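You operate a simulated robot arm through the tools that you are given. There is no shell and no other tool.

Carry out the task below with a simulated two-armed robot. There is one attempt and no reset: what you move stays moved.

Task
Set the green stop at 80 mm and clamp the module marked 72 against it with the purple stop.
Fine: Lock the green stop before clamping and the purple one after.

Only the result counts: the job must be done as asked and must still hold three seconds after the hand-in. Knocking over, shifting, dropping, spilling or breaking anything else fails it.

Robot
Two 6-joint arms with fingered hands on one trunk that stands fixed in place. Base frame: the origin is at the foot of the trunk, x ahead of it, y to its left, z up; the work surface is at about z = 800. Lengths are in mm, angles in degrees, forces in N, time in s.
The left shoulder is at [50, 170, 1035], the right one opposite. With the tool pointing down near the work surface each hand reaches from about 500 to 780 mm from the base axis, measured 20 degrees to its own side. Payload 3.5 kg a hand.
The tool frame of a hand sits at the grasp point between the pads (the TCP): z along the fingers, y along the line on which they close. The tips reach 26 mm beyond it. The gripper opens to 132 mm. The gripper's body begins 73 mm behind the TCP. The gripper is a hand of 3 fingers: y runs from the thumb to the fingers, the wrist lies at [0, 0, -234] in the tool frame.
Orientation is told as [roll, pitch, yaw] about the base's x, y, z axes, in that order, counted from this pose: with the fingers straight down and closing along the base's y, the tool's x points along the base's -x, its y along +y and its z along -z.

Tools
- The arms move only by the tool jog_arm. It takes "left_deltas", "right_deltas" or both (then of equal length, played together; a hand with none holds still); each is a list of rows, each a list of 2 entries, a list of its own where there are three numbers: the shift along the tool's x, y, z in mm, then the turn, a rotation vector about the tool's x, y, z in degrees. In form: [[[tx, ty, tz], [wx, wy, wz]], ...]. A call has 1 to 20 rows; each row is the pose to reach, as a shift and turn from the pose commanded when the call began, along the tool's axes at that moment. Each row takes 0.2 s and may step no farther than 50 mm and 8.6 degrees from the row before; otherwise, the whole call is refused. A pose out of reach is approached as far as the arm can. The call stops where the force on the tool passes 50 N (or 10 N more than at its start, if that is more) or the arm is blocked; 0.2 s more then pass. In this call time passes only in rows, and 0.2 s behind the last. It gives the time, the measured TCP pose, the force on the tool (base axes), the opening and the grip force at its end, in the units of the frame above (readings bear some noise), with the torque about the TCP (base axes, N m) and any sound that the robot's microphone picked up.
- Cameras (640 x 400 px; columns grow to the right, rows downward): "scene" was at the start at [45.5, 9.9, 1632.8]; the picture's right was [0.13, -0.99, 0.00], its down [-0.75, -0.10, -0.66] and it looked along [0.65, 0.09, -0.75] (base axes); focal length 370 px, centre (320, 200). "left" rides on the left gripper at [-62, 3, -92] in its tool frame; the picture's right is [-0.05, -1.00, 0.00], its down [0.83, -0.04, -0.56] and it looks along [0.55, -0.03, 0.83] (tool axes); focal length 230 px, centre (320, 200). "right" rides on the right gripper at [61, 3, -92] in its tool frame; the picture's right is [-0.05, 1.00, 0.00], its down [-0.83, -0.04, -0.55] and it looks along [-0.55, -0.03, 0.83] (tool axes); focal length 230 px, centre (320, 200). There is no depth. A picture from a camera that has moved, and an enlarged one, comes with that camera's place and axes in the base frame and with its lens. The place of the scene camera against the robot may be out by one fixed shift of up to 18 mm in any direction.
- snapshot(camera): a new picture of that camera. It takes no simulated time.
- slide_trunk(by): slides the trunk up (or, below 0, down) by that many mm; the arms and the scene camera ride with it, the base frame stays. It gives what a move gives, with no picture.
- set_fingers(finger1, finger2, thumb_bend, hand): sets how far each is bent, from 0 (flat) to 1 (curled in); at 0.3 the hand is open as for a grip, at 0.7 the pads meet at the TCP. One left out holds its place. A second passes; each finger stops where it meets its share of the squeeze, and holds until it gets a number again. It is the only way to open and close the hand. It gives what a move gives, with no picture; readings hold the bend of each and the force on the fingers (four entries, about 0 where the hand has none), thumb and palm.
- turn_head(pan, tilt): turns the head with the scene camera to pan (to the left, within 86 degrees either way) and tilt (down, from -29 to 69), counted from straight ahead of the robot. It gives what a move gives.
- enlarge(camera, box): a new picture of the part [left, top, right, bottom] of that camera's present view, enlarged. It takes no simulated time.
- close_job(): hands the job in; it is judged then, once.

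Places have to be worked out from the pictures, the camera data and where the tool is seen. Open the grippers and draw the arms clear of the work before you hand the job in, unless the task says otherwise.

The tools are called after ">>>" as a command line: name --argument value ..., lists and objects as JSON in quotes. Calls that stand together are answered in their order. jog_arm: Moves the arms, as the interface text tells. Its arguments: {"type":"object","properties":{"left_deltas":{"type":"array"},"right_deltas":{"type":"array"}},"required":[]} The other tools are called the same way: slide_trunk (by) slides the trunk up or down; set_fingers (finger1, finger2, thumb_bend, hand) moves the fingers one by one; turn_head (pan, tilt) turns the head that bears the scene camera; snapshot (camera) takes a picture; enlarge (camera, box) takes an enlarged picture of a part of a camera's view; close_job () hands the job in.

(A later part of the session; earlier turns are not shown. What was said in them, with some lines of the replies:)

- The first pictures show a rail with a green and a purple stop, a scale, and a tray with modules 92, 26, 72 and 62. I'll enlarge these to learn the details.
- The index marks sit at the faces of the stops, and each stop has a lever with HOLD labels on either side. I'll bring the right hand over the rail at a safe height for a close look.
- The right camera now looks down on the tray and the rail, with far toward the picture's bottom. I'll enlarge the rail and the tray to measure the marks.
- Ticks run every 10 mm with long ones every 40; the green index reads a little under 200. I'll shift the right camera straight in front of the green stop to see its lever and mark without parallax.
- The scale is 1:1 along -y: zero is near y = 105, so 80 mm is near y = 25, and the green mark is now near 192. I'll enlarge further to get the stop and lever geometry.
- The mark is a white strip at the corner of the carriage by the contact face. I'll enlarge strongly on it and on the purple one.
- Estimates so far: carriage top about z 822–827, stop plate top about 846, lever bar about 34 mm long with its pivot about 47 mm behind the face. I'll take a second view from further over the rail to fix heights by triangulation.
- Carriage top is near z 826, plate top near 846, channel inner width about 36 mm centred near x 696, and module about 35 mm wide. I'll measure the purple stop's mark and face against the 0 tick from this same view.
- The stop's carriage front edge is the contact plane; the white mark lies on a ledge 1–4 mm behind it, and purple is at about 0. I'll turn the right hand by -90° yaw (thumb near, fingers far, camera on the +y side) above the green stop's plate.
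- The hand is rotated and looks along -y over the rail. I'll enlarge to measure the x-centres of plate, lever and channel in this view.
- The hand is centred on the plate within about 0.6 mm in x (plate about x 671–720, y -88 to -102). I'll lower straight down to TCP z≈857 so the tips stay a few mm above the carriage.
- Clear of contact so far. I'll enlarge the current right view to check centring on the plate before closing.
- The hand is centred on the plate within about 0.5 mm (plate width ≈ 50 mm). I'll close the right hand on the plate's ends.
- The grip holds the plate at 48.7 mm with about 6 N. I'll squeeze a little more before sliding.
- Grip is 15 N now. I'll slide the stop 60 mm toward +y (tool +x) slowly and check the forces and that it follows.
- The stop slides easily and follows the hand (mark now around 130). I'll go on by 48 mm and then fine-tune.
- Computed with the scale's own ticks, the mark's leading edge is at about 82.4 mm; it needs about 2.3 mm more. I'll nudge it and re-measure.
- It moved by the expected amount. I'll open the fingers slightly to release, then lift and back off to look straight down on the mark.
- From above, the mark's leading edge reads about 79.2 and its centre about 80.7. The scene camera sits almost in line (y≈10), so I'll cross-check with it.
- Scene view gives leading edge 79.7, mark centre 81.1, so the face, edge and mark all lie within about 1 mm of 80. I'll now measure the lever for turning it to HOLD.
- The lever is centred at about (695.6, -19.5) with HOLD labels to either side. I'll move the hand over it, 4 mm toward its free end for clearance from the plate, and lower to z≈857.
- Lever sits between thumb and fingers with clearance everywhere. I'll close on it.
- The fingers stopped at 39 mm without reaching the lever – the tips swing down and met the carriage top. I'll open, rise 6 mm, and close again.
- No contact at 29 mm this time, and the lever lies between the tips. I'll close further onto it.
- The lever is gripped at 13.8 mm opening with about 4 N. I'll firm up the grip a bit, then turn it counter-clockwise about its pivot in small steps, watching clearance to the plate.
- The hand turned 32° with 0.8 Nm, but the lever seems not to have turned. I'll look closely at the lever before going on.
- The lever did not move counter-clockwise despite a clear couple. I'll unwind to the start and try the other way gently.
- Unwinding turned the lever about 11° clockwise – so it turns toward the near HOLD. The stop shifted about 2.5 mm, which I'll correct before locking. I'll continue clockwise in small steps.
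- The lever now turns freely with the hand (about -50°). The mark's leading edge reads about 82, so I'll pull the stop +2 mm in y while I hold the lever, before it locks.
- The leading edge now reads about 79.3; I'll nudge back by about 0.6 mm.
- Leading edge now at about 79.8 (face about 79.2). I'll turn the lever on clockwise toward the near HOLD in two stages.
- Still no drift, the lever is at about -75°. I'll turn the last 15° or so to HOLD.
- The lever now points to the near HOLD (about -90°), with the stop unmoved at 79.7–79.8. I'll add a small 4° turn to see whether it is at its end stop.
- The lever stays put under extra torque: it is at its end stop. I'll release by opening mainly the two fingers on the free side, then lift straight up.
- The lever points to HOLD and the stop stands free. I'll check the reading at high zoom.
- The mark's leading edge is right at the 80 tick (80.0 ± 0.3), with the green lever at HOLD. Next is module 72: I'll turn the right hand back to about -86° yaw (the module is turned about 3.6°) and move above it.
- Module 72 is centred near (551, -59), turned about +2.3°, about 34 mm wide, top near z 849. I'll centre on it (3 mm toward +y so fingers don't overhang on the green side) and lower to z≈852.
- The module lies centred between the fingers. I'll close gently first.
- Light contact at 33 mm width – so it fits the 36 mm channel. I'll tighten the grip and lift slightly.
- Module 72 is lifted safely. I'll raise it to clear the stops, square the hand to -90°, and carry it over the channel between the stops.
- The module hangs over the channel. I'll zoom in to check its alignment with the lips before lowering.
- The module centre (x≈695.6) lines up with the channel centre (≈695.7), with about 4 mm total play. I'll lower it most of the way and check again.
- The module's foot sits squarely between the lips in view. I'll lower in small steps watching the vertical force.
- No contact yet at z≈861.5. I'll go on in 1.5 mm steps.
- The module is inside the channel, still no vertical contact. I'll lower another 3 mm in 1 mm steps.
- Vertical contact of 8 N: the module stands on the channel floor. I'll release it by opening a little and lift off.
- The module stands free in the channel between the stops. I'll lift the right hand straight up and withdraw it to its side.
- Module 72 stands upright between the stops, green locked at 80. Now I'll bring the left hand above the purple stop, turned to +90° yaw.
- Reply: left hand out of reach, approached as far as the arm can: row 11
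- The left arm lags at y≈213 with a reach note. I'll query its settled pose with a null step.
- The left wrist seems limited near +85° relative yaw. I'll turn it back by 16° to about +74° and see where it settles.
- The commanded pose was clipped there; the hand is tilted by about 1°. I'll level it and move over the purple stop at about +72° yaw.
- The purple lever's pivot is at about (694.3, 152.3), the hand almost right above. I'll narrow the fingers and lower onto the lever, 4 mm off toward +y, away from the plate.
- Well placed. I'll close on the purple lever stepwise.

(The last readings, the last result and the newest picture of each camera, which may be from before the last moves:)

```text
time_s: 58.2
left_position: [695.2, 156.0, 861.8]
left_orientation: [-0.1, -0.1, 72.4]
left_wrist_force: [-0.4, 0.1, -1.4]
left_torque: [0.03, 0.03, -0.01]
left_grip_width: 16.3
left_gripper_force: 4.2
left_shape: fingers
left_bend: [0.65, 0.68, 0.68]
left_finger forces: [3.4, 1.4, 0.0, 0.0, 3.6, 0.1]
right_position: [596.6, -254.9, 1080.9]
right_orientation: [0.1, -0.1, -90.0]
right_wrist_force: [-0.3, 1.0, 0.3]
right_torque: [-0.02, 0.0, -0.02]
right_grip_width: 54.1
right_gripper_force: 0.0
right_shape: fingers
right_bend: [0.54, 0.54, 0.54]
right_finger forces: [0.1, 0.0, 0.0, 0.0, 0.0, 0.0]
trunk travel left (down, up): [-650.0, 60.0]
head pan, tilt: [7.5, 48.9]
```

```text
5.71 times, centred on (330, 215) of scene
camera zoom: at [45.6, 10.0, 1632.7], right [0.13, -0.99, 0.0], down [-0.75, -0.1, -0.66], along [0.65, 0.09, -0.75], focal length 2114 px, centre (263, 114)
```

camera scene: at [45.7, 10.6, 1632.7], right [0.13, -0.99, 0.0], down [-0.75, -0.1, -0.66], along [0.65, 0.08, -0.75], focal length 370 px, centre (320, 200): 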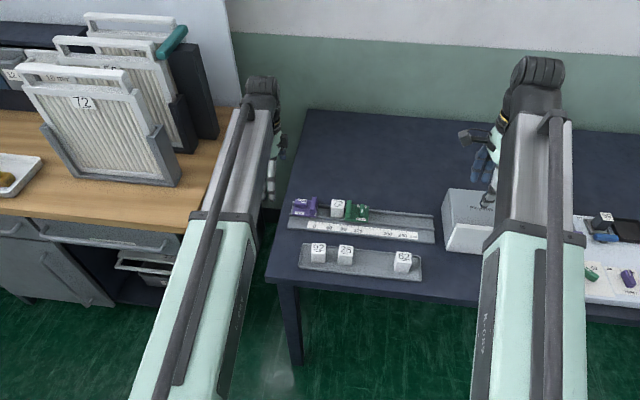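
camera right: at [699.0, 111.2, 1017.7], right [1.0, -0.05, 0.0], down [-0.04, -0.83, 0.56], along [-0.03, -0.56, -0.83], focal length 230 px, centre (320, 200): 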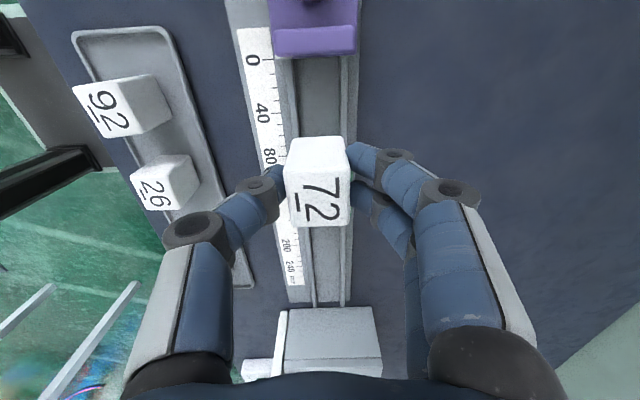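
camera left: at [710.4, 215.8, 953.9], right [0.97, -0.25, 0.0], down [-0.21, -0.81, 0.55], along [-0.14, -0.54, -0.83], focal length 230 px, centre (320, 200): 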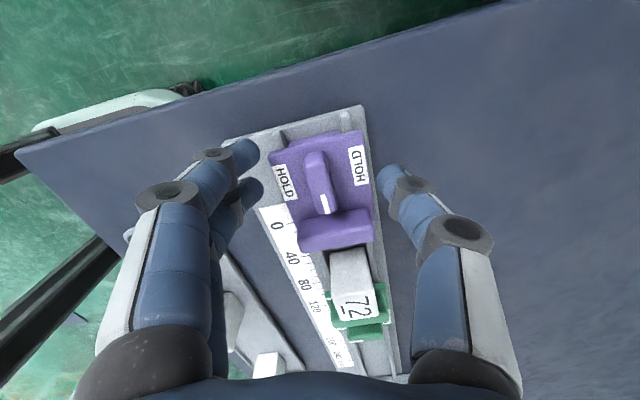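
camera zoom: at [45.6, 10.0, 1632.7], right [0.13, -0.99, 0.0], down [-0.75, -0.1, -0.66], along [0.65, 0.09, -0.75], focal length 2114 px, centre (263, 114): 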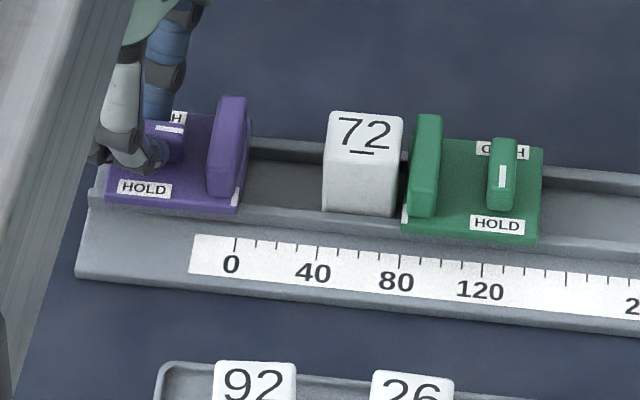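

Gripped; the lever even swung a few degrees clockwise, so that is its free way too. I'll tighten and drag the purple stop 36 mm toward the module.

>>> set_fingers --hand "left" --finger1 0.75 --finger2 0.75 --thumb_bend 0.75

>>> jog_arm --left_deltas '[[[4.3, -1.35, 0], [0, 0, 0]], [[8.6, -2.7, 0], [0, 0, 0]], [[12.9, -4.06, 0], [0, 0, 0]], [[17.2, -5.4, 0], [0, 0, 0]], [[21.5, -6.8, 0], [0, 0, 0]], [[25.7, -8.1, 0], [0, 0, 0]], [[30, -9.5, 0], [0, 0, 0]], [[34.3, -10.8, 0], [0, 0, 0]]]'

>>> enlarge --camera "scene" --box '[275, 180, 385, 250]'

>>> enlarge --camera "left" --box '[220, 80, 420, 260]'

```text
time_s: 59.2
left_position: [695.8, 156.0, 861.4]
left_orientation: [0.0, -0.1, 72.5]
left_wrist_force: [-2.2, 1.2, -9.8]
left_torque: [-0.05, -0.04, -0.02]
left_grip_width: 14.8
left_gripper_force: 11.5
left_shape: fingers
left_bend: [0.7, 0.72, 0.68]
left_finger forces: [7.4, 5.4, 0.0, 0.0, 10.1, 0.0]
right_position: [596.6, -256.4, 1081.5]
right_orientation: [0.0, -0.1, -90.0]
right_wrist_force: [-0.4, -0.6, -0.6]
right_torque: [-0.02, 0.01, -0.03]
right_grip_width: 54.0
right_gripper_force: 0.1
right_shape: fingers
right_bend: [0.54, 0.54, 0.54]
right_finger forces: [0.0, 0.1, 0.0, 0.0, 0.0, 0.0]
trunk travel left (down, up): [-650.0, 60.0]
head pan, tilt: [7.5, 48.9]
```

```text
time_s: 61.0
left_position: [695.6, 120.0, 861.1]
left_orientation: [-0.1, -0.2, 72.5]
left_wrist_force: [0.1, 0.5, -9.3]
left_torque: [-0.01, -0.03, 0.01]
left_grip_width: 14.8
left_gripper_force: 11.2
left_shape: fingers
left_bend: [0.7, 0.72, 0.68]
left_finger forces: [6.7, 4.8, 0.1, 0.0, 10.9, 0.1]
right_position: [596.7, -255.4, 1081.2]
right_orientation: [0.1, -0.1, -90.0]
right_wrist_force: [0.1, -0.6, -0.8]
right_torque: [-0.02, 0.02, -0.03]
right_grip_width: 54.1
right_gripper_force: 0.0
right_shape: fingers
right_bend: [0.54, 0.54, 0.54]
right_finger forces: [0.0, 0.0, 0.1, 0.0, 0.0, 0.0]
trunk travel left (down, up): [-650.0, 60.0]
head pan, tilt: [7.5, 48.9]
```

```text
5.71 times, centred on (330, 215) of scene
camera zoom: at [46.5, 10.1, 1632.7], right [0.13, -0.99, 0.0], down [-0.75, -0.1, -0.66], along [0.65, 0.08, -0.75], focal length 2114 px, centre (263, 114)
```

zoom: 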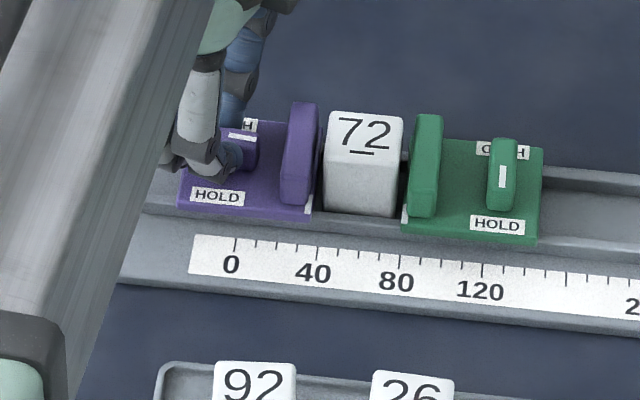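

```text
2.22 times, centred on (320, 170) of left
camera zoom: at [710.4, 180.2, 953.6], right [0.97, -0.25, 0.0], down [-0.21, -0.81, 0.55], along [-0.14, -0.54, -0.83], focal length 511 px, centre (320, 267)
```

zoom: 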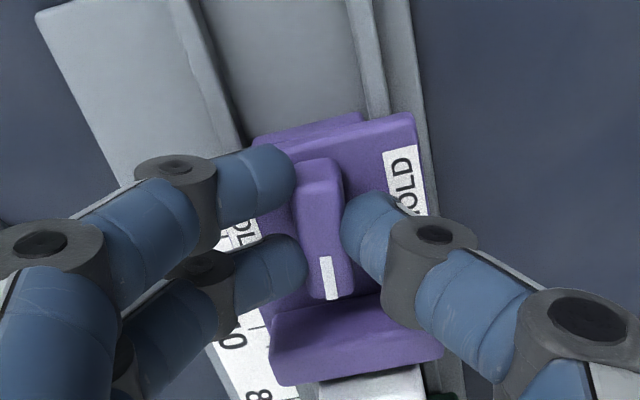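

Purple followed to within about 6 mm of the module. I'll turn its lever about 40° clockwise here (not yet locking) for a firmer hold, then push on.

>>> jog_arm --left_deltas '[[[-0.13, -0.54, 0], [0, 0, 8]], [[-0.18, -1.1, 0], [0, 0, 16]], [[-0.16, -1.65, 0], [0, 0, 24]], [[-0.06, -2.2, 0], [0, 0, 32]], [[0.12, -2.73, 0], [0, 0, 40]]]'

>>> enlarge --camera "scene" --box '[285, 190, 375, 245]'

>>> enlarge --camera "left" --box '[220, 80, 420, 260]'

```text
time_s: 62.2
left_position: [697.5, 119.1, 862.0]
left_orientation: [0.0, 0.0, 32.5]
left_wrist_force: [2.0, -0.9, -10.7]
left_torque: [-0.03, -0.03, 0.04]
left_grip_width: 14.7
left_gripper_force: 11.3
left_shape: fingers
left_bend: [0.71, 0.72, 0.68]
left_finger forces: [6.3, 4.3, 0.0, 0.0, 11.6, 0.1]
right_position: [596.9, -256.2, 1082.3]
right_orientation: [0.0, -0.1, -90.0]
right_wrist_force: [-0.2, -0.9, 0.4]
right_torque: [0.02, 0.03, -0.01]
right_grip_width: 53.8
right_gripper_force: 0.1
right_shape: fingers
right_bend: [0.54, 0.54, 0.54]
right_finger forces: [0.0, 0.0, 0.0, 0.0, 0.1, 0.0]
trunk travel left (down, up): [-650.0, 60.0]
head pan, tilt: [7.5, 48.9]
```

```text
7.11 times, centred on (330, 218) of scene
camera zoom: at [46.6, 10.0, 1632.7], right [0.13, -0.99, 0.0], down [-0.75, -0.1, -0.66], along [0.65, 0.09, -0.75], focal length 2631 px, centre (249, 76)
```

zoom: 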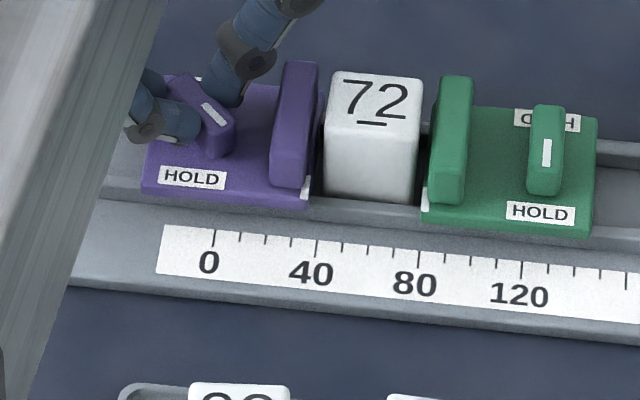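

```text
2.22 times, centred on (320, 170) of left
camera zoom: at [748.0, 155.4, 953.9], right [0.58, -0.82, 0.0], down [-0.68, -0.48, 0.55], along [-0.45, -0.32, -0.83], focal length 511 px, centre (320, 267)
```

zoom: 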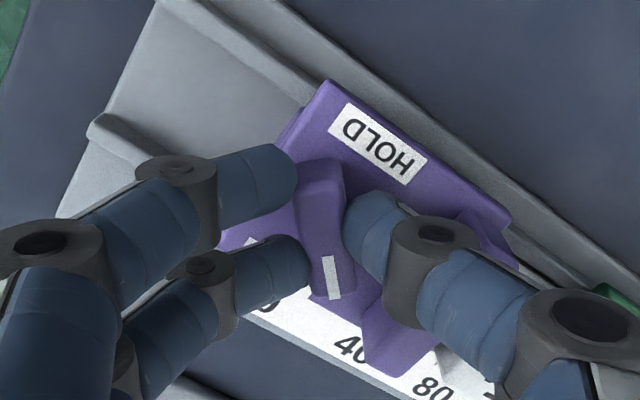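

The lever is at about -50°, the stop still free. I'll push 9 mm toward -y in small steps.

>>> jog_arm --left_deltas '[[[0.81, -1.26, 0], [0, 0, 0]], [[1.61, -2.53, 0], [0, 0, 0]], [[2.42, -3.79, 0], [0, 0, 0]], [[3.22, -5.06, 0], [0, 0, 0]], [[4.03, -6.32, 0], [0, 0, 0]], [[4.83, -7.59, 0], [0, 0, 0]]]'

>>> enlarge --camera "scene" --box '[285, 190, 375, 245]'

```text
time_s: 63.6
left_position: [697.5, 111.3, 861.4]
left_orientation: [0.1, -0.1, 32.5]
left_wrist_force: [2.6, 5.5, -6.1]
left_torque: [0.05, -0.02, -0.02]
left_grip_width: 14.3
left_gripper_force: 12.1
left_shape: fingers
left_bend: [0.71, 0.72, 0.68]
left_finger forces: [7.8, 5.7, 0.0, 0.1, 10.5, 0.1]
right_position: [596.8, -254.9, 1081.8]
right_orientation: [0.0, -0.1, -90.1]
right_wrist_force: [0.0, 0.1, -0.4]
right_torque: [0.0, -0.05, 0.01]
right_grip_width: 53.9
right_gripper_force: 0.1
right_shape: fingers
right_bend: [0.54, 0.54, 0.54]
right_finger forces: [0.0, 0.0, 0.1, 0.0, 0.1, 0.0]
trunk travel left (down, up): [-650.0, 60.0]
head pan, tilt: [7.5, 48.9]
```

```text
7.11 times, centred on (330, 218) of scene
camera zoom: at [46.4, 10.7, 1632.7], right [0.13, -0.99, 0.0], down [-0.75, -0.1, -0.66], along [0.65, 0.08, -0.75], focal length 2631 px, centre (249, 76)
```

zoom: 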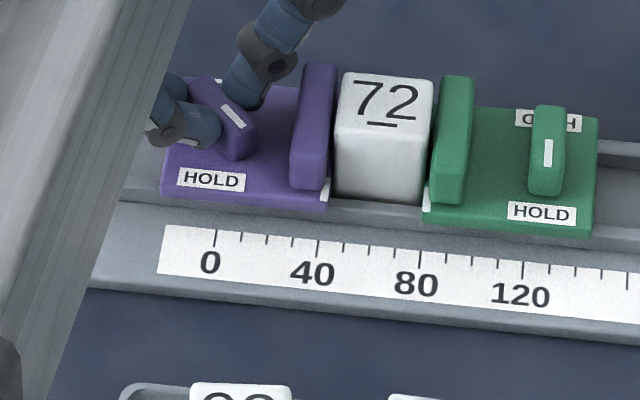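

The y-force rose to 5.5 N and the module now seems to touch green. I'll push one more mm to confirm it is firm.

>>> jog_arm --left_deltas '[[[0.27, -0.42, 0], [0, 0, 0]], [[0.54, -0.84, 0], [0, 0, 0]]]'

>>> enlarge --camera "scene" --box '[320, 195, 370, 235]'

>>> enlarge --camera "scene" --box '[335, 205, 375, 235]'

```text
time_s: 64.2
left_position: [698.8, 109.8, 861.6]
left_orientation: [0.1, 0.0, 32.4]
left_wrist_force: [4.2, 9.6, -4.9]
left_torque: [0.17, -0.06, -0.02]
left_grip_width: 14.6
left_gripper_force: 11.6
left_shape: fingers
left_bend: [0.71, 0.72, 0.69]
left_finger forces: [8.2, 6.3, 0.0, 0.1, 9.3, 0.0]
right_position: [596.5, -254.3, 1081.8]
right_orientation: [0.0, -0.1, -90.0]
right_wrist_force: [1.0, 0.2, -0.6]
right_torque: [-0.01, 0.0, 0.01]
right_grip_width: 53.9
right_gripper_force: 0.0
right_shape: fingers
right_bend: [0.54, 0.54, 0.54]
right_finger forces: [0.0, 0.0, 0.1, 0.1, 0.1, 0.1]
trunk travel left (down, up): [-650.0, 60.0]
head pan, tilt: [7.5, 48.9]
```

```text
10.00 times, centred on (345, 215) of scene
camera zoom: at [46.4, 11.0, 1632.7], right [0.13, -0.99, 0.0], down [-0.75, -0.1, -0.66], along [0.65, 0.08, -0.75], focal length 3700 px, centre (70, 50)
```

zoom: 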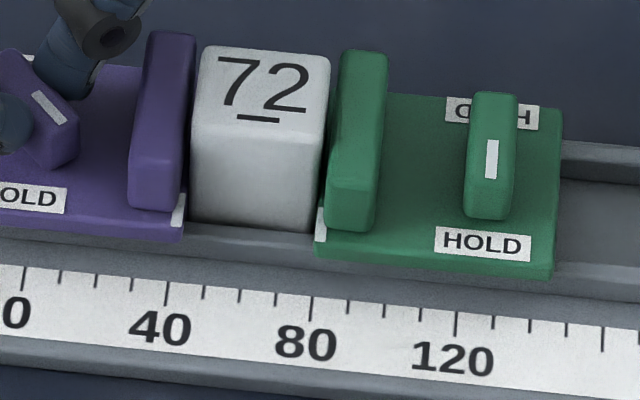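

```text
13.33 times, centred on (355, 220) of scene
camera zoom: at [46.4, 11.0, 1632.7], right [0.13, -0.99, 0.0], down [-0.75, -0.1, -0.66], along [0.65, 0.08, -0.75], focal length 4934 px, centre (-147, -67)
```

zoom: 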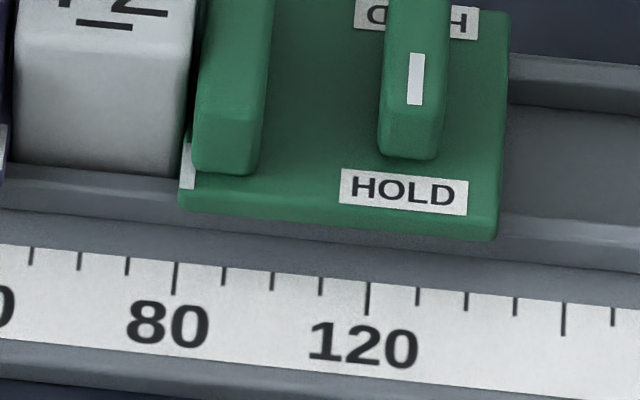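

The module is clamped with about 10 N and green has not moved. Keeping that pressure, I'll turn the purple lever 20° further clockwise.

>>> jog_arm --left_deltas '[[[-0.1, -0.33, 0], [0, 0, 5]], [[-0.15, -0.68, 0], [0, 0, 10]], [[-0.18, -1.03, 0], [0, 0, 15]], [[-0.18, -1.37, 0], [0, 0, 20]]]'

>>> enlarge --camera "scene" --box '[300, 190, 370, 235]'

>>> enlarge --camera "left" --box '[220, 80, 420, 260]'

```text
time_s: 65.2
left_position: [698.4, 108.6, 862.5]
left_orientation: [0.0, 0.0, 12.3]
left_wrist_force: [4.8, 8.5, -4.5]
left_torque: [0.18, -0.09, -0.02]
left_grip_width: 14.6
left_gripper_force: 11.8
left_shape: fingers
left_bend: [0.71, 0.72, 0.69]
left_finger forces: [8.5, 6.9, 0.1, 0.0, 8.6, 0.1]
right_position: [595.5, -255.1, 1080.7]
right_orientation: [-0.1, -0.1, -90.0]
right_wrist_force: [0.2, 0.2, -0.1]
right_torque: [-0.01, 0.01, 0.0]
right_grip_width: 53.9
right_gripper_force: 0.1
right_shape: fingers
right_bend: [0.54, 0.54, 0.54]
right_finger forces: [0.1, 0.1, 0.1, 0.0, 0.0, 0.1]
trunk travel left (down, up): [-650.0, 60.0]
head pan, tilt: [7.5, 48.9]
```

```text
8.89 times, centred on (335, 212) of scene
camera zoom: at [46.5, 10.8, 1632.7], right [0.13, -0.99, 0.0], down [-0.75, -0.1, -0.66], along [0.65, 0.08, -0.75], focal length 3289 px, centre (187, 89)
```

zoom: 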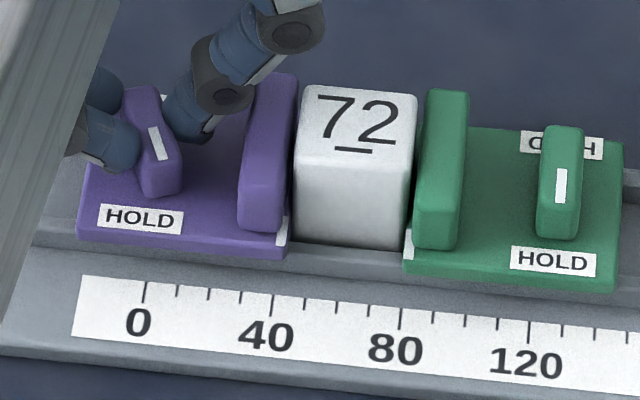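

```text
2.22 times, centred on (320, 170) of left
camera zoom: at [758.1, 125.7, 953.5], right [0.26, -0.96, 0.0], down [-0.8, -0.22, 0.55], along [-0.54, -0.15, -0.83], focal length 511 px, centre (320, 267)
```

zoom: 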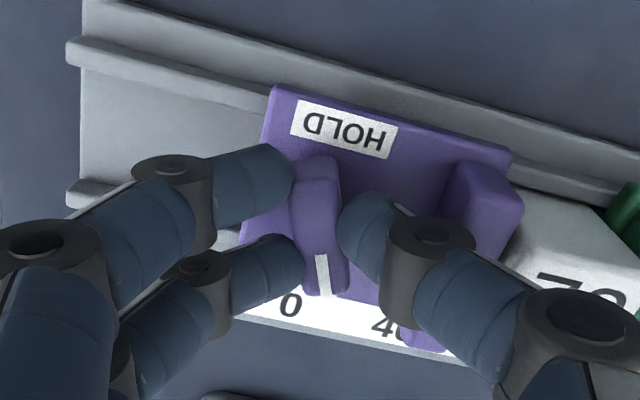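

Pressure held at 8.5 N with the lever at about -70°. I'll turn the remaining 22°.

>>> jog_arm --left_deltas '[[[-0.11, -0.4, 0], [0, 0, 6]], [[-0.17, -0.81, 0], [0, 0, 12]], [[-0.19, -1.24, 0], [0, 0, 18]], [[-0.18, -1.51, 0], [0, 0, 22]]]'

>>> enlarge --camera "scene" --box '[300, 190, 370, 235]'

>>> enlarge --camera "left" --box '[220, 80, 420, 260]'

```text
time_s: 66.2
left_position: [699.1, 107.2, 861.9]
left_orientation: [0.0, 0.0, -9.6]
left_wrist_force: [3.7, 5.5, -6.4]
left_torque: [0.1, -0.05, -0.03]
left_grip_width: 14.8
left_gripper_force: 12.1
left_shape: fingers
left_bend: [0.71, 0.72, 0.69]
left_finger forces: [8.2, 6.9, 0.0, 0.1, 8.4, 0.0]
right_position: [596.0, -254.1, 1081.3]
right_orientation: [0.0, -0.1, -90.0]
right_wrist_force: [0.4, 0.2, -0.8]
right_torque: [0.01, -0.01, -0.03]
right_grip_width: 53.8
right_gripper_force: 0.0
right_shape: fingers
right_bend: [0.54, 0.54, 0.54]
right_finger forces: [0.0, 0.0, 0.0, 0.0, 0.0, 0.0]
trunk travel left (down, up): [-650.0, 60.0]
head pan, tilt: [7.5, 48.9]
```

```text
8.89 times, centred on (335, 212) of scene
camera zoom: at [46.6, 10.6, 1632.7], right [0.13, -0.99, 0.0], down [-0.75, -0.1, -0.66], along [0.65, 0.08, -0.75], focal length 3289 px, centre (187, 89)
```

zoom: 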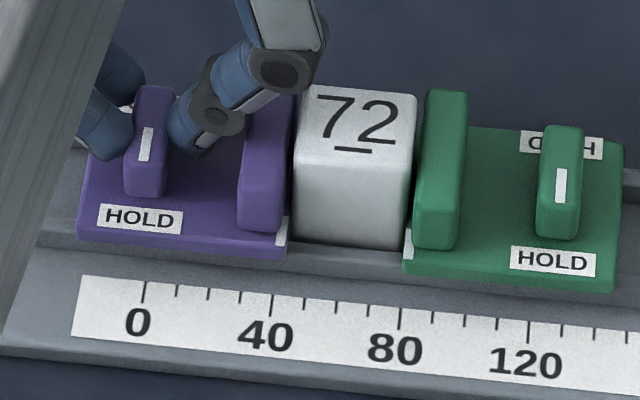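

```text
2.22 times, centred on (320, 170) of left
camera zoom: at [760.3, 100.6, 953.6], right [-0.12, -0.99, 0.0], down [-0.83, 0.1, 0.56], along [-0.55, 0.06, -0.83], focal length 511 px, centre (320, 267)
```

zoom: 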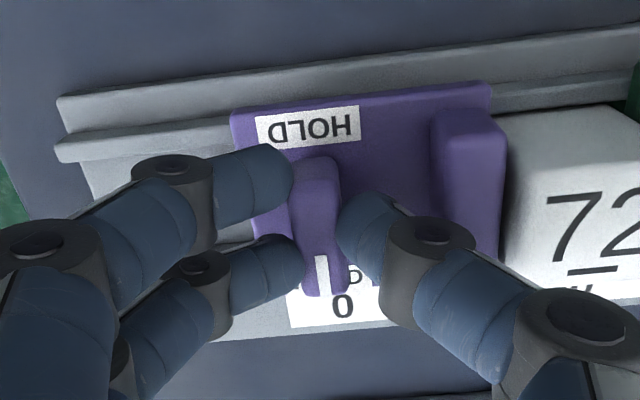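

The lever is near -88 to -90°; pressure still 5.5 N. I'll add 6° to reach its end stop, with slightly more push.

>>> jog_arm --left_deltas '[[[0, -0.5, 0], [0, 0, 3]], [[0, -0.9, 0], [0, 0, 6]]]'

>>> enlarge --camera "scene" --box '[300, 190, 370, 235]'

>>> enlarge --camera "left" --box '[220, 80, 420, 260]'

```text
time_s: 66.8
left_position: [698.7, 106.4, 862.2]
left_orientation: [0.0, 0.0, -15.5]
left_wrist_force: [3.8, 6.3, -5.3]
left_torque: [0.14, -0.08, 0.09]
left_grip_width: 15.7
left_gripper_force: 12.4
left_shape: fingers
left_bend: [0.71, 0.72, 0.69]
left_finger forces: [9.6, 6.0, 0.0, 0.0, 8.6, 0.0]
right_position: [597.1, -254.5, 1080.9]
right_orientation: [-0.1, -0.2, -90.0]
right_wrist_force: [-1.3, -0.2, 0.3]
right_torque: [0.02, 0.03, 0.05]
right_grip_width: 53.9
right_gripper_force: 0.0
right_shape: fingers
right_bend: [0.54, 0.54, 0.54]
right_finger forces: [0.1, 0.0, 0.0, 0.0, 0.0, 0.1]
trunk travel left (down, up): [-650.0, 60.0]
head pan, tilt: [7.5, 48.9]
```

```text
8.89 times, centred on (335, 212) of scene
camera zoom: at [46.5, 10.7, 1632.7], right [0.13, -0.99, 0.0], down [-0.75, -0.1, -0.66], along [0.65, 0.08, -0.75], focal length 3289 px, centre (187, 89)
```

zoom: 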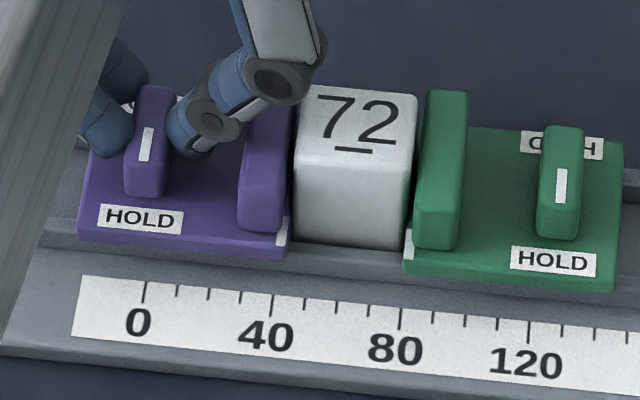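

```text
2.22 times, centred on (320, 170) of left
camera zoom: at [758.9, 93.7, 953.6], right [-0.22, -0.98, 0.0], down [-0.81, 0.18, 0.56], along [-0.54, 0.12, -0.83], focal length 511 px, centre (320, 267)
```

zoom: 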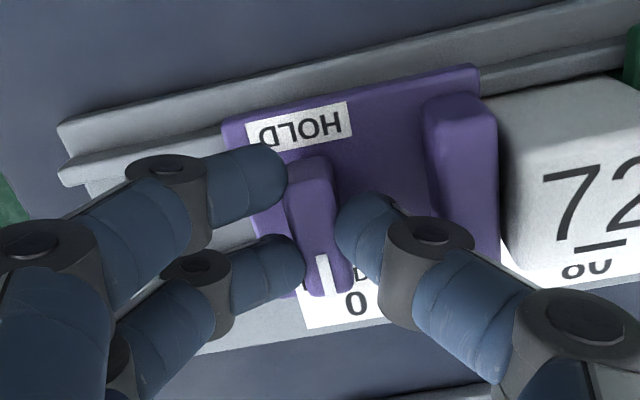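

The lever did not turn further (torque 0.09 Nm as with green): purple is at its end stop at HOLD. I'll release by opening the free-side fingers, then lift straight up.

>>> set_fingers --hand "left" --finger1 0.58 --finger2 0.58 --thumb_bend 0.67

>>> enlarge --camera "scene" --box '[300, 190, 370, 235]'

```text
time_s: 67.8
left_position: [698.4, 106.4, 862.8]
left_orientation: [0.0, -0.1, -15.5]
left_wrist_force: [0.0, 1.4, 0.1]
left_torque: [0.0, -0.01, -0.02]
left_grip_width: 28.8
left_gripper_force: 0.4
left_shape: fingers
left_bend: [0.57, 0.57, 0.67]
left_finger forces: [0.0, 0.0, 0.1, 0.0, 0.2, 0.1]
right_position: [596.7, -255.6, 1081.3]
right_orientation: [0.1, -0.1, -89.9]
right_wrist_force: [-0.2, -0.4, -0.3]
right_torque: [0.02, -0.01, 0.01]
right_grip_width: 54.0
right_gripper_force: 0.1
right_shape: fingers
right_bend: [0.54, 0.54, 0.54]
right_finger forces: [0.0, 0.1, 0.0, 0.1, 0.0, 0.0]
trunk travel left (down, up): [-650.0, 60.0]
head pan, tilt: [7.5, 48.9]
```

```text
8.89 times, centred on (335, 212) of scene
camera zoom: at [45.4, 9.8, 1632.8], right [0.13, -0.99, 0.0], down [-0.75, -0.1, -0.66], along [0.65, 0.09, -0.75], focal length 3289 px, centre (187, 89)
```

zoom: 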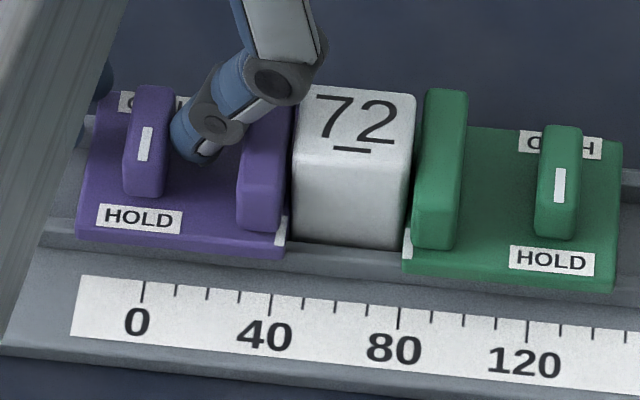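

Released with no residual force. I'll lift the left hand straight up and then withdraw it to its side.

>>> jog_arm --left_deltas '[[[0, 0, -8], [0, 0, 0]], [[0, 0, -22], [0, 0, 0]], [[0, 0, -45], [0, 0, 0]], [[0, 0, -80], [0, 0, 0]], [[0, 0, -120], [0, 0, 0]], [[15, 35, -150], [0, 0, 0]], [[35, 75, -180], [0, 0, 0]], [[55, 115, -205], [0, 0, 0]], [[80, 150, -225], [0, 0, 0]]]'

>>> snapshot --camera "scene"

>>> enlarge --camera "scene" --box '[300, 190, 370, 235]'

>>> enlarge --camera "scene" --box '[340, 210, 360, 225]'

```text
refused: row 7 steps farther than a row can; nothing moved
```

```text
taken
camera scene: at [45.4, 9.8, 1632.8], right [0.13, -0.99, 0.0], down [-0.75, -0.1, -0.66], along [0.65, 0.09, -0.75], focal length 370 px, centre (320, 200)
```

scene: 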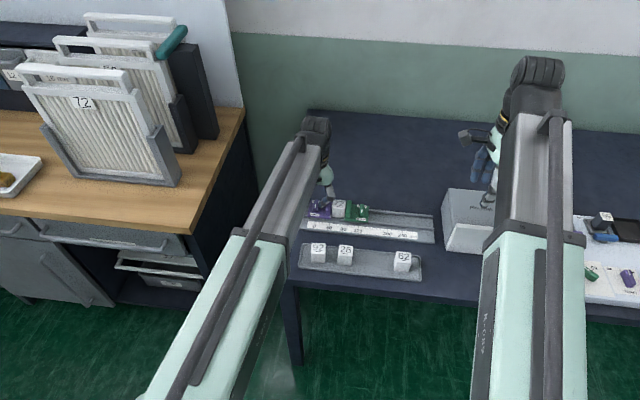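

```text
8.89 times, centred on (335, 212) of scene
camera zoom: at [45.4, 9.8, 1632.8], right [0.13, -0.99, 0.0], down [-0.75, -0.1, -0.66], along [0.65, 0.09, -0.75], focal length 3289 px, centre (187, 89)
```

zoom: 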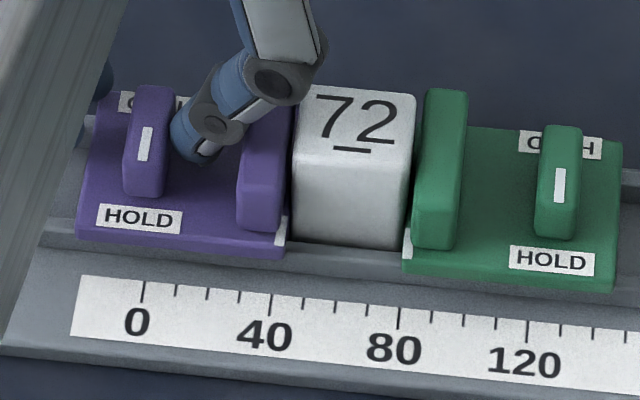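

```text
16.00 times, centred on (350, 218) of scene
camera zoom: at [45.4, 9.8, 1632.8], right [0.13, -0.99, 0.0], down [-0.75, -0.1, -0.66], along [0.65, 0.09, -0.75], focal length 5920 px, centre (-160, -80)
```

zoom: 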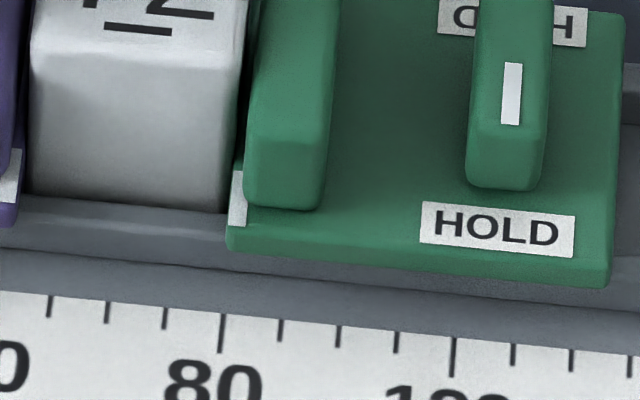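

That call was refused for too large a step; nothing moved. I'll lift with smaller steps.

>>> jog_arm --left_deltas '[[[0, 0, -8], [0, 0, 0]], [[0, 0, -22], [0, 0, 0]], [[0, 0, -45], [0, 0, 0]], [[0, 0, -75], [0, 0, 0]], [[0, 0, -110], [0, 0, 0]], [[0, 0, -145], [0, 0, 0]]]'

>>> jog_arm --left_deltas '[[[10, 30, -15], [0, 0, 0]], [[20, 60, -30], [0, 0, 0]], [[30, 90, -45], [0, 0, 0]], [[45, 120, -60], [0, 0, 0]], [[60, 150, -75], [0, 0, 0]]]'

>>> set_fingers --hand "left" --finger1 0.3 --finger2 0.3 --thumb_bend 0.3

>>> set_fingers --hand "right" --finger1 0.3 --finger2 0.3 --thumb_bend 0.3

>>> snapshot --camera "scene"

>>> enlarge --camera "scene" --box '[300, 190, 370, 235]'

>>> enlarge --camera "scene" --box '[325, 205, 355, 228]'

```text
time_s: 69.2
left_position: [698.8, 106.3, 1008.0]
left_orientation: [0.1, 0.0, -15.5]
left_wrist_force: [0.3, 0.3, -0.1]
left_torque: [0.01, 0.02, -0.03]
left_grip_width: 28.8
left_gripper_force: 0.1
left_shape: fingers
left_bend: [0.57, 0.57, 0.67]
left_finger forces: [0.0, 0.1, 0.0, 0.0, 0.0, 0.1]
right_position: [595.1, -256.2, 1081.6]
right_orientation: [0.0, -0.1, -90.0]
right_wrist_force: [-0.3, -1.3, -0.4]
right_torque: [-0.02, 0.0, -0.02]
right_grip_width: 54.2
right_gripper_force: 0.2
right_shape: fingers
right_bend: [0.54, 0.54, 0.54]
right_finger forces: [0.1, 0.0, 0.0, 0.0, 0.1, 0.0]
trunk travel left (down, up): [-650.0, 60.0]
head pan, tilt: [7.5, 48.9]
```

```text
time_s: 70.4
left_position: [680.3, 266.2, 1081.9]
left_orientation: [0.0, 0.1, -15.5]
left_wrist_force: [0.3, 0.2, -0.6]
left_torque: [-0.03, 0.03, -0.02]
left_grip_width: 29.0
left_gripper_force: 0.0
left_shape: fingers
left_bend: [0.57, 0.57, 0.67]
left_finger forces: [0.0, 0.1, 0.0, 0.0, 0.0, 0.0]
right_position: [594.9, -255.6, 1081.7]
right_orientation: [0.0, -0.1, -90.1]
right_wrist_force: [0.1, -0.3, 0.1]
right_torque: [0.02, 0.01, 0.01]
right_grip_width: 53.9
right_gripper_force: 0.1
right_shape: fingers
right_bend: [0.54, 0.54, 0.54]
right_finger forces: [0.1, 0.0, 0.0, 0.1, 0.0, 0.0]
trunk travel left (down, up): [-650.0, 60.0]
head pan, tilt: [7.5, 48.9]
```

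```text
time_s: 71.4
left_position: [679.4, 266.5, 1082.6]
left_orientation: [0.1, 0.0, -15.5]
left_wrist_force: [0.4, 0.9, 1.0]
left_torque: [0.0, -0.03, -0.01]
left_grip_width: 133.9
left_gripper_force: 0.0
left_shape: fingers
left_bend: [0.3, 0.3, 0.3]
left_finger forces: [0.1, 0.1, 0.0, 0.0, 0.1, 0.0]
right_position: [595.2, -256.4, 1081.6]
right_orientation: [0.1, -0.1, -90.0]
right_wrist_force: [-0.1, -0.6, -0.8]
right_torque: [0.0, -0.01, 0.01]
right_grip_width: 53.7
right_gripper_force: 0.0
right_shape: fingers
right_bend: [0.54, 0.54, 0.54]
right_finger forces: [0.0, 0.0, 0.1, 0.1, 0.0, 0.1]
trunk travel left (down, up): [-650.0, 60.0]
head pan, tilt: [7.5, 48.9]
```

```text
time_s: 72.4
left_position: [680.6, 265.1, 1081.8]
left_orientation: [0.1, 0.1, -15.6]
left_wrist_force: [0.0, -1.0, -0.2]
left_torque: [0.01, 0.0, -0.01]
left_grip_width: 134.0
left_gripper_force: 0.0
left_shape: fingers
left_bend: [0.3, 0.3, 0.3]
left_finger forces: [0.0, 0.1, 0.1, 0.1, 0.1, 0.0]
right_position: [596.4, -255.6, 1082.2]
right_orientation: [0.1, -0.1, -90.1]
right_wrist_force: [0.3, -0.7, -0.7]
right_torque: [-0.02, 0.02, 0.0]
right_grip_width: 133.7
right_gripper_force: 0.1
right_shape: fingers
right_bend: [0.3, 0.3, 0.3]
right_finger forces: [0.1, 0.0, 0.0, 0.0, 0.0, 0.0]
trunk travel left (down, up): [-650.0, 60.0]
head pan, tilt: [7.5, 48.9]
```

```text
taken
camera scene: at [45.5, 9.9, 1632.8], right [0.13, -0.99, 0.0], down [-0.75, -0.1, -0.66], along [0.65, 0.09, -0.75], focal length 370 px, centre (320, 200)
```

scene: 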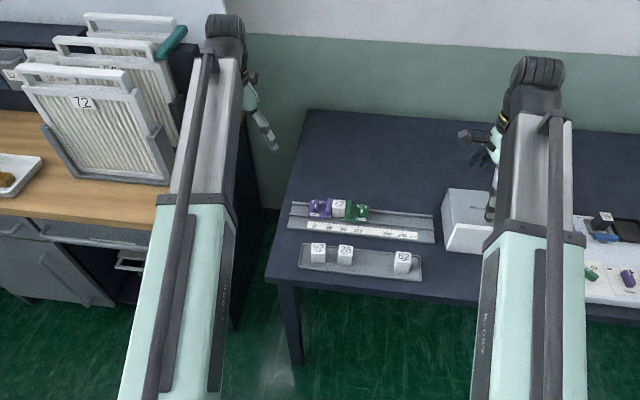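

```text
8.89 times, centred on (335, 212) of scene
camera zoom: at [45.5, 9.9, 1632.8], right [0.13, -0.99, 0.0], down [-0.75, -0.1, -0.66], along [0.65, 0.09, -0.75], focal length 3289 px, centre (187, 89)
```

zoom: 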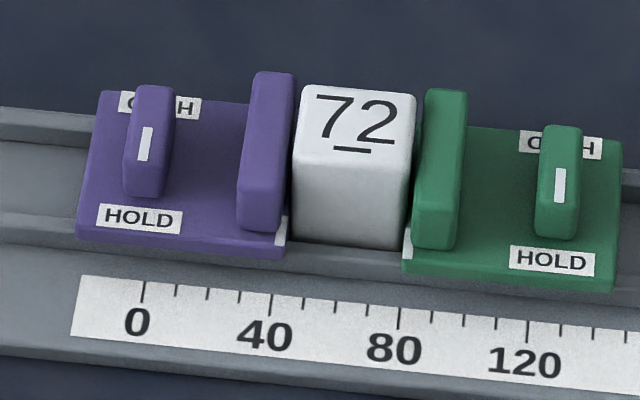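

```text
16.00 times, centred on (340, 216) of scene
camera zoom: at [45.5, 9.9, 1632.8], right [0.13, -0.99, 0.0], down [-0.75, -0.1, -0.66], along [0.65, 0.09, -0.75], focal length 5920 px, centre (0, -64)
```

zoom: 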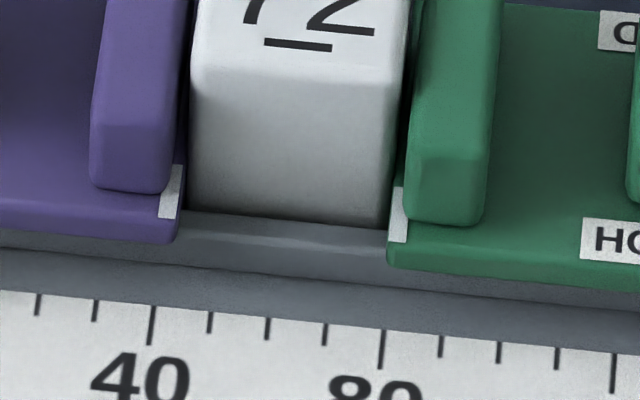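

Both levers point to HOLD and the module sits between the faces. To confirm there is no gap, I'll bring the left camera straight above the clamped module at a safe height.

>>> jog_arm --left_deltas '[[[-3, -32, 17], [0, 0, -2.2]], [[-6, -64, 35], [0, 0, -4.4]], [[-9, -96, 52], [0, 0, -6.6]], [[-12, -128, 70], [0, 0, -8.8]], [[-15, -160, 87], [0, 0, -11]], [[-18, -192, 105], [0, 0, -13.2]], [[-20.5, -223.6, 122], [0, 0, -15.5]]]'

>>> snapshot --camera "left"

>>> enlarge --camera "left" --box '[260, 10, 380, 90]'

```text
time_s: 74.0
left_position: [640.6, 44.7, 960.0]
left_orientation: [0.1, -0.2, 0.1]
left_wrist_force: [-0.4, -1.3, 0.1]
left_torque: [-0.02, -0.01, 0.02]
left_grip_width: 134.2
left_gripper_force: 0.1
left_shape: fingers
left_bend: [0.3, 0.3, 0.3]
left_finger forces: [0.1, 0.0, 0.0, 0.0, 0.0, 0.0]
right_position: [594.7, -256.1, 1082.1]
right_orientation: [0.1, 0.0, -90.0]
right_wrist_force: [-0.3, 0.7, -0.3]
right_torque: [0.0, -0.02, 0.0]
right_grip_width: 134.0
right_gripper_force: 0.1
right_shape: fingers
right_bend: [0.3, 0.3, 0.3]
right_finger forces: [0.0, 0.1, 0.0, 0.1, 0.1, 0.0]
trunk travel left (down, up): [-650.0, 60.0]
head pan, tilt: [7.5, 48.9]
```

```text
taken
camera left: at [702.0, 49.0, 1051.6], right [0.05, -1.0, 0.0], down [-0.83, -0.04, 0.55], along [-0.55, -0.03, -0.83], focal length 230 px, centre (320, 200)
```

left: 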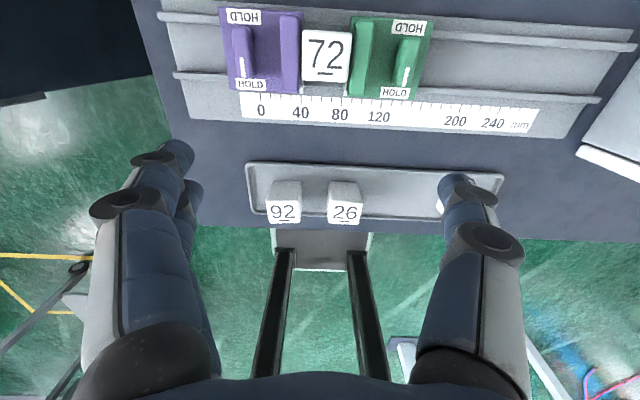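

```text
5.00 times, centred on (320, 50) of left
camera zoom: at [702.0, 49.0, 1051.6], right [0.05, -1.0, 0.0], down [-0.83, -0.04, 0.55], along [-0.55, -0.03, -0.83], focal length 1150 px, centre (320, 950)
```

zoom: 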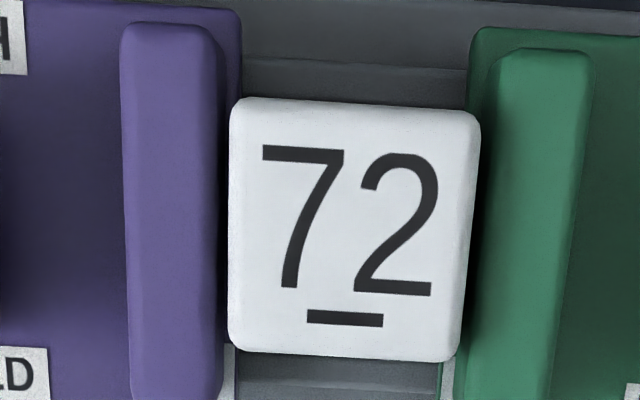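

From above, the module sits flush and parallel between the two stops. I'll zoom into both contact edges once more.

>>> enlarge --camera "left" --box '[290, 60, 330, 100]'

>>> enlarge --camera "left" --box '[330, 60, 370, 110]'

>>> enlarge --camera "left" --box '[210, 0, 440, 130]'

```text
10.00 times, centred on (310, 80) of left
camera zoom: at [702.0, 49.0, 1051.6], right [0.05, -1.0, 0.0], down [-0.83, -0.04, 0.55], along [-0.55, -0.03, -0.83], focal length 2301 px, centre (420, 1400)
```

zoom: 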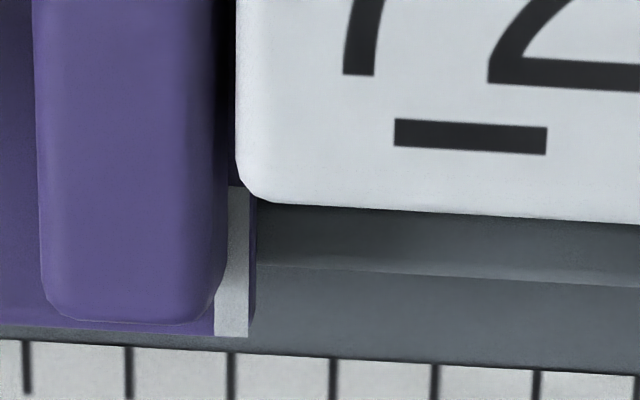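

```text
8.00 times, centred on (350, 85) of left
camera zoom: at [702.0, 49.0, 1051.6], right [0.05, -1.0, 0.0], down [-0.83, -0.04, 0.55], along [-0.55, -0.03, -0.83], focal length 1841 px, centre (80, 1120)
```

zoom: 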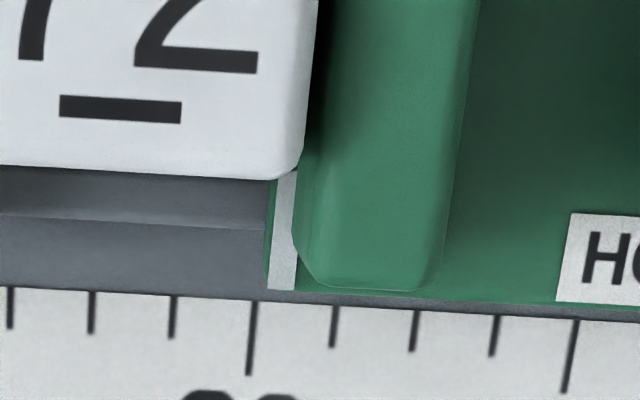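

```text
2.78 times, centred on (325, 65) of left
camera zoom: at [702.0, 49.0, 1051.6], right [0.05, -1.0, 0.0], down [-0.83, -0.04, 0.55], along [-0.55, -0.03, -0.83], focal length 640 px, centre (306, 576)
```

zoom: 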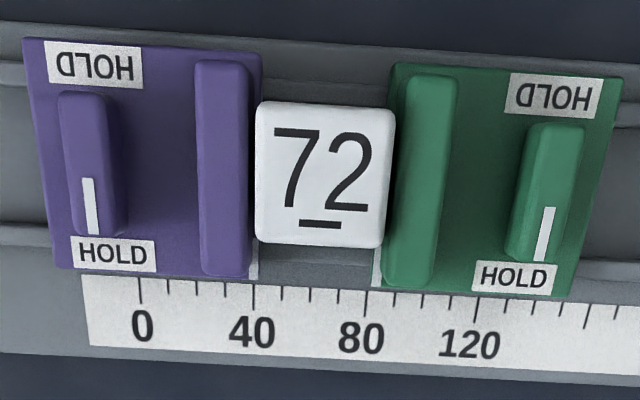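

The left view confirms: mark edge at 80.1, carriage face about 79.4, and both module sides coincide with the stops' faces (no gap). Both levers point to HOLD, so I'll withdraw the left hand clear of the work.

>>> jog_arm --left_deltas '[[[0, 0, -35], [0, 0, 0]], [[4, 20, -65], [0, 0, 0]], [[10, 55, -80], [0, 0, 0]], [[16, 90, -95], [0, 0, 0]], [[22, 125, -110], [0, 0, 0]], [[28, 160, -125], [0, 0, 0]], [[34, 195, -145], [0, 0, 0]], [[39, 229, -162], [0, 0, 0]]]'

>>> snapshot --camera "scene"

>>> enlarge --camera "scene" --box '[290, 185, 440, 285]'

```text
time_s: 75.8
left_position: [602.1, 274.8, 1121.4]
left_orientation: [0.0, 0.1, 0.0]
left_wrist_force: [0.2, -0.6, 0.2]
left_torque: [0.0, -0.04, 0.03]
left_grip_width: 134.1
left_gripper_force: 0.0
left_shape: fingers
left_bend: [0.3, 0.3, 0.3]
left_finger forces: [0.0, 0.1, 0.0, 0.1, 0.0, 0.1]
right_position: [594.8, -255.5, 1081.5]
right_orientation: [0.1, -0.1, -89.9]
right_wrist_force: [0.7, -0.4, 0.1]
right_torque: [0.01, -0.01, 0.0]
right_grip_width: 133.7
right_gripper_force: 0.0
right_shape: fingers
right_bend: [0.3, 0.3, 0.3]
right_finger forces: [0.1, 0.1, 0.0, 0.0, 0.0, 0.1]
trunk travel left (down, up): [-650.0, 60.0]
head pan, tilt: [7.5, 48.9]
```

```text
taken
camera scene: at [45.4, 10.3, 1632.7], right [0.13, -0.99, 0.0], down [-0.75, -0.1, -0.66], along [0.65, 0.08, -0.75], focal length 370 px, centre (320, 200)
```

scene: 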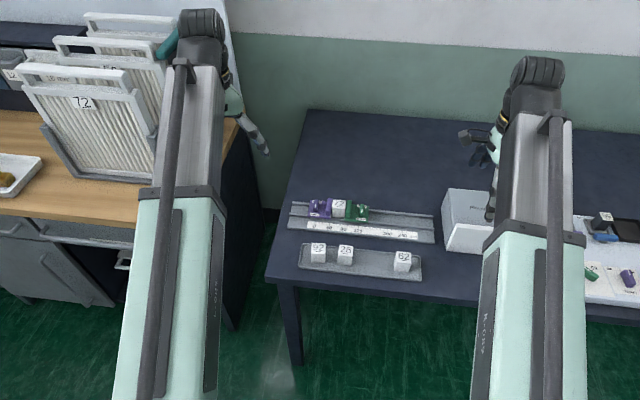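

```text
4.00 times, centred on (365, 235) of scene
camera zoom: at [45.4, 10.3, 1632.7], right [0.13, -0.99, 0.0], down [-0.75, -0.1, -0.66], along [0.65, 0.08, -0.75], focal length 1480 px, centre (140, 60)
```

zoom: 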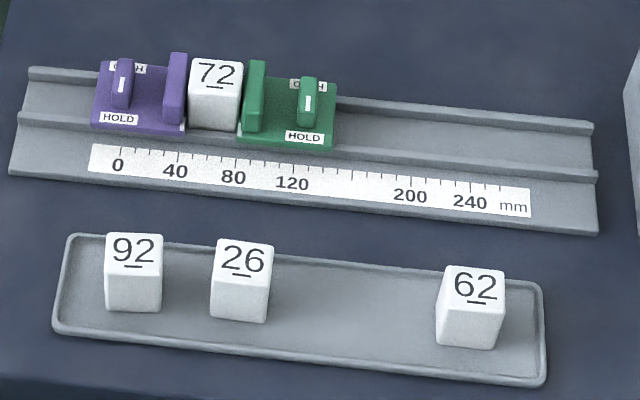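

Everything holds: green is locked at 80 mm, module 72 is clamped against it, and purple is locked. The other modules are untouched and both hands are open and clear, so I'll hand in the job.

>>> close_job

```text
The job is handed in.
```

The job is handed in. The green stop is locked at 80 mm and module 72 is clamped against it by the purple stop, which is locked too.

- **Green stop:** The front edge of its white mark reads about 80.1 mm. The contact face reads about 79.4 mm and the middle of the mark about 81.5 mm, so the exact figure depends on which of these the scale is read from. I locked it before clamping, and the clamping push did not move it.
- **Module 72:** It stands in the channel between the stops. Seen from above, there was no visible gap on either side, to within about 0.4 mm.
- **Purple stop:** I kept pushing it against the module with about 5–10 N while turning its lever to HOLD, so the clamp should hold.
- **Everything else:** Modules 92, 26 and 62 look undisturbed in the tray. Both hands are open and clear of the work.

Both levers turn only one way and ended against their stops at the HOLD label nearest the robot.
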